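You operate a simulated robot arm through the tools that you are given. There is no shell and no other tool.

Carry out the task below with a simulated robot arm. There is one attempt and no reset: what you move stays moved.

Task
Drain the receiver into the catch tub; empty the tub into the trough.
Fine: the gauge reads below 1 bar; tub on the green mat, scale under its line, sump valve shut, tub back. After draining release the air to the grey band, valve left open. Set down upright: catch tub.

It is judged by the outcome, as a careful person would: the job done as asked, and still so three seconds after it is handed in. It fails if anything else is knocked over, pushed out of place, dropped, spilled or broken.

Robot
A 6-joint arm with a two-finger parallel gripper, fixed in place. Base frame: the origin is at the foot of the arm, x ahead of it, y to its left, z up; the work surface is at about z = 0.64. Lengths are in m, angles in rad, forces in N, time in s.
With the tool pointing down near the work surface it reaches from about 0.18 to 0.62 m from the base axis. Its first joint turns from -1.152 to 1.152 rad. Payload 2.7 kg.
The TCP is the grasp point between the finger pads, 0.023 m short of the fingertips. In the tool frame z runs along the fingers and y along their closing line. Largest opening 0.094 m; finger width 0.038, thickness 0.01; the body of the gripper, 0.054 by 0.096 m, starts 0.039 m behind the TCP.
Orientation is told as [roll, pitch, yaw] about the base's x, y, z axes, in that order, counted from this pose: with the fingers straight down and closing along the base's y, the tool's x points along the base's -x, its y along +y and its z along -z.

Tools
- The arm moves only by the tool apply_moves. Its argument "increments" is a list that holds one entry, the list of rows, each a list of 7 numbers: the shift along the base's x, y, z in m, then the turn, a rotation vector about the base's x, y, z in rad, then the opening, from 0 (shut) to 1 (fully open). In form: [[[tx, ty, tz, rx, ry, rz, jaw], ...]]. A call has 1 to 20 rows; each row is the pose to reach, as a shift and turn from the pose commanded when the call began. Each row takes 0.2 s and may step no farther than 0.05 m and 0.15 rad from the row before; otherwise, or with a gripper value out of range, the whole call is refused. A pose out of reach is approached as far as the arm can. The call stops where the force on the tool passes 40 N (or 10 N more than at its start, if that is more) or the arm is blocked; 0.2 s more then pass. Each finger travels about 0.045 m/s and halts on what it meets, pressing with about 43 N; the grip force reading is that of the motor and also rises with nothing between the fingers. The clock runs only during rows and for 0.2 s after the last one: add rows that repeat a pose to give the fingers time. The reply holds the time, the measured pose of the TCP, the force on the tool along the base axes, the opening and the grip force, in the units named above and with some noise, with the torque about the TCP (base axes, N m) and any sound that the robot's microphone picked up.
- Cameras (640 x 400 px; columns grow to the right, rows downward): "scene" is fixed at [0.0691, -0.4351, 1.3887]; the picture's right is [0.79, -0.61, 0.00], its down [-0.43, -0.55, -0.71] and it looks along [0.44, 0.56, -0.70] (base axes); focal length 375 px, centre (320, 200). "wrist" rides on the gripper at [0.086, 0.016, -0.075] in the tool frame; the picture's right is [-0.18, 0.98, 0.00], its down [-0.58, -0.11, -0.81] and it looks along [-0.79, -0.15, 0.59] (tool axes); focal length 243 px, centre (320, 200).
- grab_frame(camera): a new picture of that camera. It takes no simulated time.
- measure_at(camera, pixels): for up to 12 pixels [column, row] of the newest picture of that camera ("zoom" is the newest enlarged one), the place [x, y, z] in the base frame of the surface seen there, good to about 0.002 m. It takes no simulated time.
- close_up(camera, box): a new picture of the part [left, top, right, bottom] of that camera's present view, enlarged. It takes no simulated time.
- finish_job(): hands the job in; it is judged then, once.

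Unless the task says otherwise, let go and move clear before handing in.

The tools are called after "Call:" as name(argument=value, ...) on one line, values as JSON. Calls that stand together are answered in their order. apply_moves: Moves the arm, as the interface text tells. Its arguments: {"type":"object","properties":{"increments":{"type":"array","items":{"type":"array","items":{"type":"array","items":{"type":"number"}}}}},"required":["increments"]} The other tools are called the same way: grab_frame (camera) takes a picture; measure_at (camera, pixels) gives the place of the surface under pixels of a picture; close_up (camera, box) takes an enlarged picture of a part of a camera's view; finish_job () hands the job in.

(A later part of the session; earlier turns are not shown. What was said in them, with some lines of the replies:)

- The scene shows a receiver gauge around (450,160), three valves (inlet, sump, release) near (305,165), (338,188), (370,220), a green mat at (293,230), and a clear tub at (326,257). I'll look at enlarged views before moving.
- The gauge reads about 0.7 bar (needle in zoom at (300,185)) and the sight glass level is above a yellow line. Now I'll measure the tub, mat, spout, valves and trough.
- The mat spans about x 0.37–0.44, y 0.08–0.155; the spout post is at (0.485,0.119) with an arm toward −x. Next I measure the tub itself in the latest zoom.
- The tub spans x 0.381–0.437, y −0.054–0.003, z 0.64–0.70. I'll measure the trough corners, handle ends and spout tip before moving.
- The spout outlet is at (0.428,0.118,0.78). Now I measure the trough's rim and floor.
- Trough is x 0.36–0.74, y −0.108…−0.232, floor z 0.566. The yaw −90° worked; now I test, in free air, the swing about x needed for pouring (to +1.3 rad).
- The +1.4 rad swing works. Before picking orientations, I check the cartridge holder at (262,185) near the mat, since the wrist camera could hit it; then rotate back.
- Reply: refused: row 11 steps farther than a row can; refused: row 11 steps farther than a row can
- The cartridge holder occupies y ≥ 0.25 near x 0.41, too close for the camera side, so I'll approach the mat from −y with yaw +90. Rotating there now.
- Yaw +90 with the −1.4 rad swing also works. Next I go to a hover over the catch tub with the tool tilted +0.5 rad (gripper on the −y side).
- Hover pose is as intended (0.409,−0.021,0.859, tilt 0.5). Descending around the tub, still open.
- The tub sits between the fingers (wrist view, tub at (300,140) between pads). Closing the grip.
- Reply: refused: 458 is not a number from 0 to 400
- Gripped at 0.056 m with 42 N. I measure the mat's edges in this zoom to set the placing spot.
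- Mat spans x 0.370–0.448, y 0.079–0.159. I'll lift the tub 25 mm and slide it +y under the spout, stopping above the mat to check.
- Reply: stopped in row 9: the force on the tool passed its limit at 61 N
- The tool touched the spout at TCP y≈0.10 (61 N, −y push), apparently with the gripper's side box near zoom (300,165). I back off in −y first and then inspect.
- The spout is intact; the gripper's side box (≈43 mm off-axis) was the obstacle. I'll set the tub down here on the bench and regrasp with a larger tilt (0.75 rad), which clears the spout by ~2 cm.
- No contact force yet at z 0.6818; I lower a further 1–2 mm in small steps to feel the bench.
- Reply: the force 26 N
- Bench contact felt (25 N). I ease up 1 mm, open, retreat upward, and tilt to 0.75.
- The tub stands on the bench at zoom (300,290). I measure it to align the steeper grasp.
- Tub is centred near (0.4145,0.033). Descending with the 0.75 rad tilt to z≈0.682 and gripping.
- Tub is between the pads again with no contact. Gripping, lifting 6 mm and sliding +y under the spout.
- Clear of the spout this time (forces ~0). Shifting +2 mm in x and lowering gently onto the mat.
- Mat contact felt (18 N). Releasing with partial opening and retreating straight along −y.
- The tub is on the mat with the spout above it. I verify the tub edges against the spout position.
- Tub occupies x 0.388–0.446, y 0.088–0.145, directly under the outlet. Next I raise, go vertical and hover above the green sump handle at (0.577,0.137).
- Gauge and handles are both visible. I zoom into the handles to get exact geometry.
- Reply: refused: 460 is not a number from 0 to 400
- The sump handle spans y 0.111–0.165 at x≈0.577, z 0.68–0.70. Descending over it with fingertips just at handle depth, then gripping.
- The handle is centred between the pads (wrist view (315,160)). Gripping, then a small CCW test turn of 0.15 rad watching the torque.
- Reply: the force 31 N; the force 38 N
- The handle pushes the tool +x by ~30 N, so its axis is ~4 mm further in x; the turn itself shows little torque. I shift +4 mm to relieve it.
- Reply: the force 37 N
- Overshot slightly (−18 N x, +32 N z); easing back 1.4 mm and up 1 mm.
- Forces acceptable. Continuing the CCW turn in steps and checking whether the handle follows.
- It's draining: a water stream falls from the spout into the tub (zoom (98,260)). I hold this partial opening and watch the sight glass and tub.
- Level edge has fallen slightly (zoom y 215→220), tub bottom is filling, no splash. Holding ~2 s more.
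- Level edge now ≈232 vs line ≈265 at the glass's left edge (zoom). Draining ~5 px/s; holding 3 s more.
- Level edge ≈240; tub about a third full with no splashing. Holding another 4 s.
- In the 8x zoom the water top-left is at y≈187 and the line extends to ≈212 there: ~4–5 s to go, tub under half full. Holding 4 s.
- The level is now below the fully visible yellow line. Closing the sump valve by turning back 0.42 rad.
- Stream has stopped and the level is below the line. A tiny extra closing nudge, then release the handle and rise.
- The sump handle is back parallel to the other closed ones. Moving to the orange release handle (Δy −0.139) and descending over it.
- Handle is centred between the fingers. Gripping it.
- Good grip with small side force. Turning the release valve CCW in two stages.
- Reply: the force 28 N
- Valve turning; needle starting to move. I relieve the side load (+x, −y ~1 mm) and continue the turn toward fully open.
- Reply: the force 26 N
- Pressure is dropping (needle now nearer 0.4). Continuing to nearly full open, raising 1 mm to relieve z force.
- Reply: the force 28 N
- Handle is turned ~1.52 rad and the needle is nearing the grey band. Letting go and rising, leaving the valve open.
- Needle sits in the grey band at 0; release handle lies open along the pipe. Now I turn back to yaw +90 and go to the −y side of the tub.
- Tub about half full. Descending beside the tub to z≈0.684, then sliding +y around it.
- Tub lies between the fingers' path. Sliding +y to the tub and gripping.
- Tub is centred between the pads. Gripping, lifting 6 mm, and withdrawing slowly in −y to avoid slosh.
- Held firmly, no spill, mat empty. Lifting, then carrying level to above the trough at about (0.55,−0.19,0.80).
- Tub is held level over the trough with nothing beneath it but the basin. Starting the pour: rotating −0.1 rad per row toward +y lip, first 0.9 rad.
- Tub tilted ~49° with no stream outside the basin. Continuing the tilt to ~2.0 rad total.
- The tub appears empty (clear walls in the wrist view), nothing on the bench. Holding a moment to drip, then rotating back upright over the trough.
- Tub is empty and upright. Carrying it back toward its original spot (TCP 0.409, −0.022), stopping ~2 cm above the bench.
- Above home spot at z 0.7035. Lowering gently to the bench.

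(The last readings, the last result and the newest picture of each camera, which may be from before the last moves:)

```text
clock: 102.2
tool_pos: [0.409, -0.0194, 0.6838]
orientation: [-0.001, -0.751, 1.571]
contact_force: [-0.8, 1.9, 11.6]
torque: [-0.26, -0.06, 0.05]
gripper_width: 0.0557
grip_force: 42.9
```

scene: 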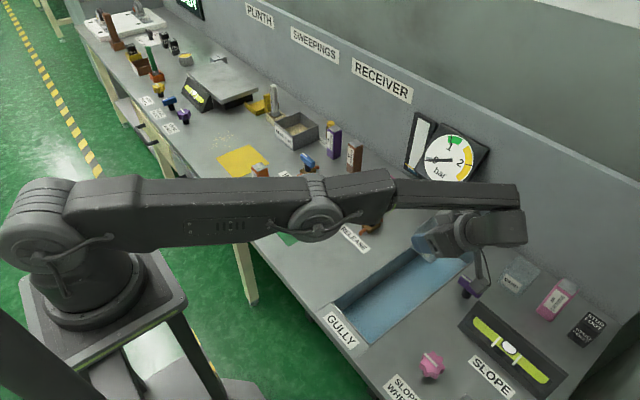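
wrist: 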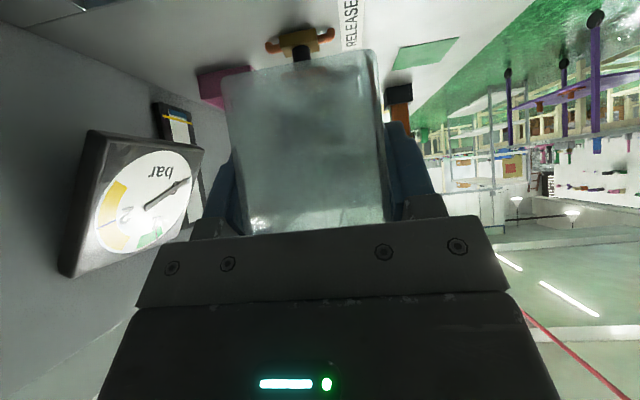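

Bench contact felt (11.6 N). Releasing the tub and backing away along −y, then up.

Call:
apply_moves(increments=[[[0, 0, 0.0004, 0, 0, 0, 0.5], [0, 0, 0.0004, 0, 0, 0, 0.65], [0, 0, 0.0004, 0, 0, 0, 0.8], [0, 0, 0.0004, 0, 0, 0, 0.85], [0, 0, 0.0004, 0, 0, 0, 0.85], [0, -0.02, 0.0004, 0, 0, 0, 0.85], [0, -0.05, 0.0004, 0, 0, 0, 0.85], [0, -0.085, 0.005, 0, 0, 0, 0.85], [0, -0.105, 0.04, 0, 0, 0, 0.85], [0, -0.105, 0.08, 0, 0, 0, 0.85], [0, -0.105, 0.12, 0, 0, 0, 0.85], [0, -0.105, 0.16, 0, 0, 0, 0.85], [0, -0.105, 0.2, 0, 0, 0, 0.85], [0, -0.105, 0.2, 0, 0, 0, 0.85]]])

Call:
grab_frame(camera="scene")

Call:
close_up(camera="scene", box=[290, 225, 360, 285])

Call:
measure_at(camera="zoom", pixels=[[230, 165], [235, 275], [320, 355], [265, 260], [380, 290], [330, 215]])

```text
clock: 105.2
tool_pos: [0.4091, -0.1255, 0.8812]
orientation: [0.004, -0.753, 1.568]
contact_force: [0.2, 0.1, 0.5]
torque: [0.02, 0.0, 0.01]
gripper_width: 0.0798
grip_force: 0.1
```

```text
taken
```

scene: 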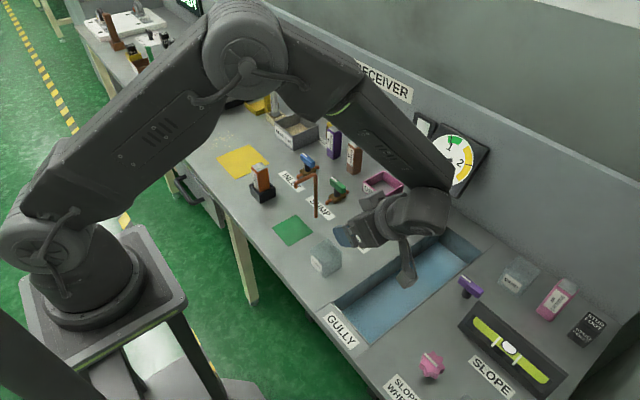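

```text
6.67 times, centred on (325, 255) of scene
```

zoom: 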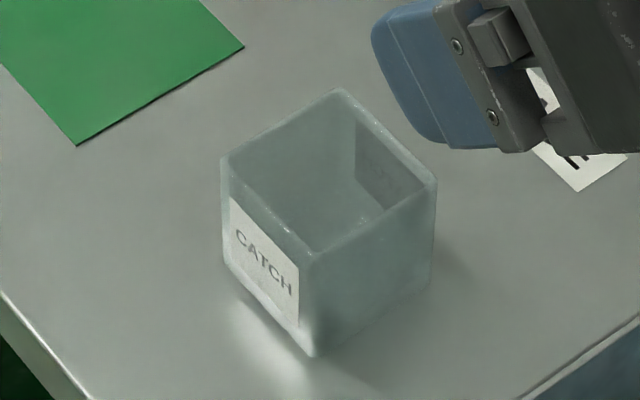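

```text
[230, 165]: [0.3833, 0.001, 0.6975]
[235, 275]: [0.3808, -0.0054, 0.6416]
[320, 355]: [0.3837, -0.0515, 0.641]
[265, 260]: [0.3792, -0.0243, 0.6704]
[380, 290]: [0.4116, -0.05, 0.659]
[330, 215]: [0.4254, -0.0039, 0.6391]
```

The tub is upright, empty and back within ~3 mm of its start. I move the arm clear and straighten up to check the gauge and valves.

Call:
apply_moves(increments=[[[0, 0, 0.03, -0.14, 0, 0, 0.85], [0, 0, 0.06, -0.28, 0, 0, 0.85], [-0.01, 0, 0.08, -0.42, 0, 0, 0.85], [-0.03, 0, 0.08, -0.56, 0, 0, 0.85], [-0.05, 0.01, 0.08, -0.7, 0, 0, 0.85], [-0.07, 0.02, 0.08, -0.75, 0, 0, 0.85], [-0.09, 0.05, 0.08, -0.75, 0, 0, 0.85], [-0.1, 0.09, 0.08, -0.75, 0, 0, 0.85], [-0.1, 0.13, 0.08, -0.75, 0, 0, 0.85], [-0.1, 0.17, 0.08, -0.75, 0, 0, 0.85], [-0.1, 0.21, 0.08, -0.75, 0, 0, 0.85], [-0.1, 0.25, 0.08, -0.75, 0, 0, 0.85], [-0.1, 0.25, 0.08, -0.75, 0, 0, 0.85]]])

Call:
grab_frame(camera="scene")

Call:
close_up(camera="scene", box=[395, 100, 495, 200])

Call:
close_up(camera="scene", box=[240, 140, 420, 290])

Call:
close_up(camera="scene", box=[320, 210, 620, 400])

```text
clock: 108.0
tool_pos: [0.3073, 0.1262, 0.9617]
orientation: [-0.001, -0.001, 1.571]
contact_force: [-0.6, -0.2, -0.1]
torque: [0.01, 0.0, 0.0]
gripper_width: 0.08
grip_force: 0.0
```

```text
taken
```

scene: 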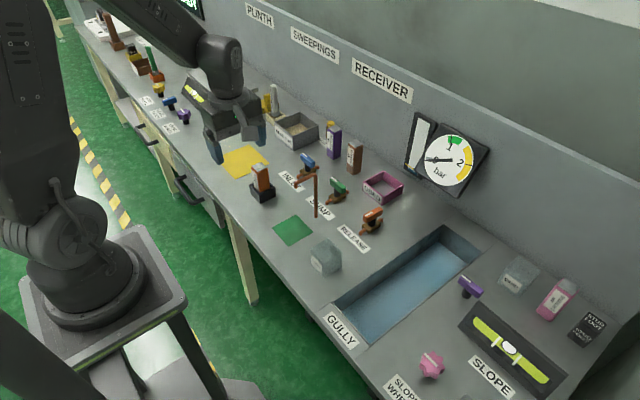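

```text
4.00 times, centred on (445, 150) of scene
```

zoom: 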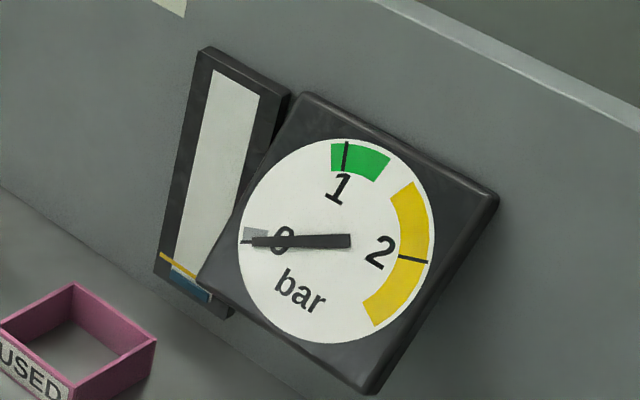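

```text
2.67 times, centred on (330, 215) of scene
```

zoom: 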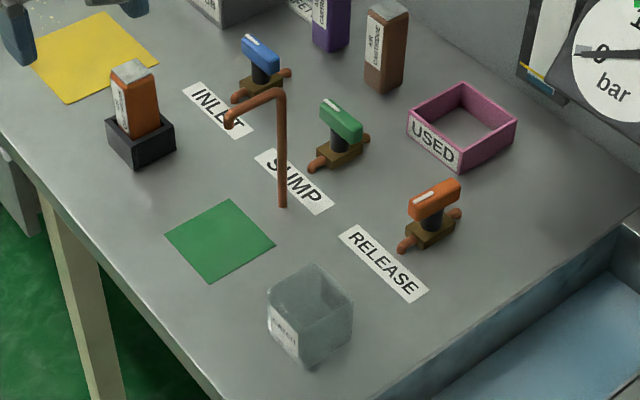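

```text
2.11 times, centred on (470, 305) of scene
```

zoom: 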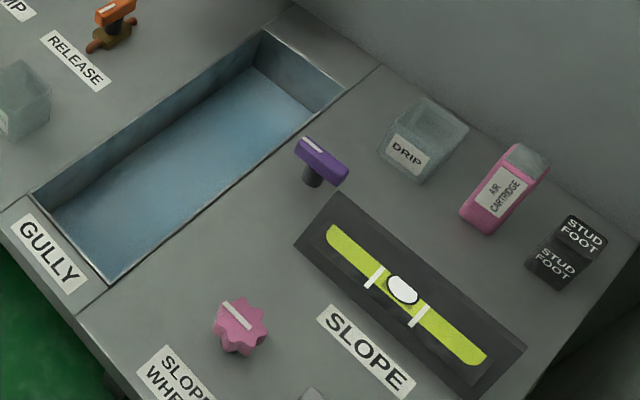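

Final check: needle sits in the grey band at 0, and the level is below the yellow line. The green sump handle is shut and the orange release handle is open. The empty catch tub is upright at its original spot, with nothing spilled or displaced. The arm is clear, so I'm handing in.

Call:
finish_job()

```text
The job is handed in.
```

The receiver is drained into the catch tub, the tub is emptied into the trough (the basin labelled GULLY), and the job is handed in.

- **Gauge:** it read about 0.65 bar before draining. After the air was released, the needle rests at 0 in the grey band.
- **Release valve:** the orange handle is left open, turned about 87°.
- **Receiver level:** it is below the yellow line on the sight glass.
- **Sump valve:** it is shut, and the stream stopped when it closed.
- **Catch tub:** it is empty and upright, about 3 mm from where it started. I took "tub back" to mean its original spot on the bench, not the green mat.
- **Spout contact:** on the first try at the mat, the gripper bumped the spout with about 61 N. I backed off and regripped the tub at a steeper angle. The spout looked undamaged and in place afterwards.

I saw no spills, and nothing else on the bench appears to have moved.
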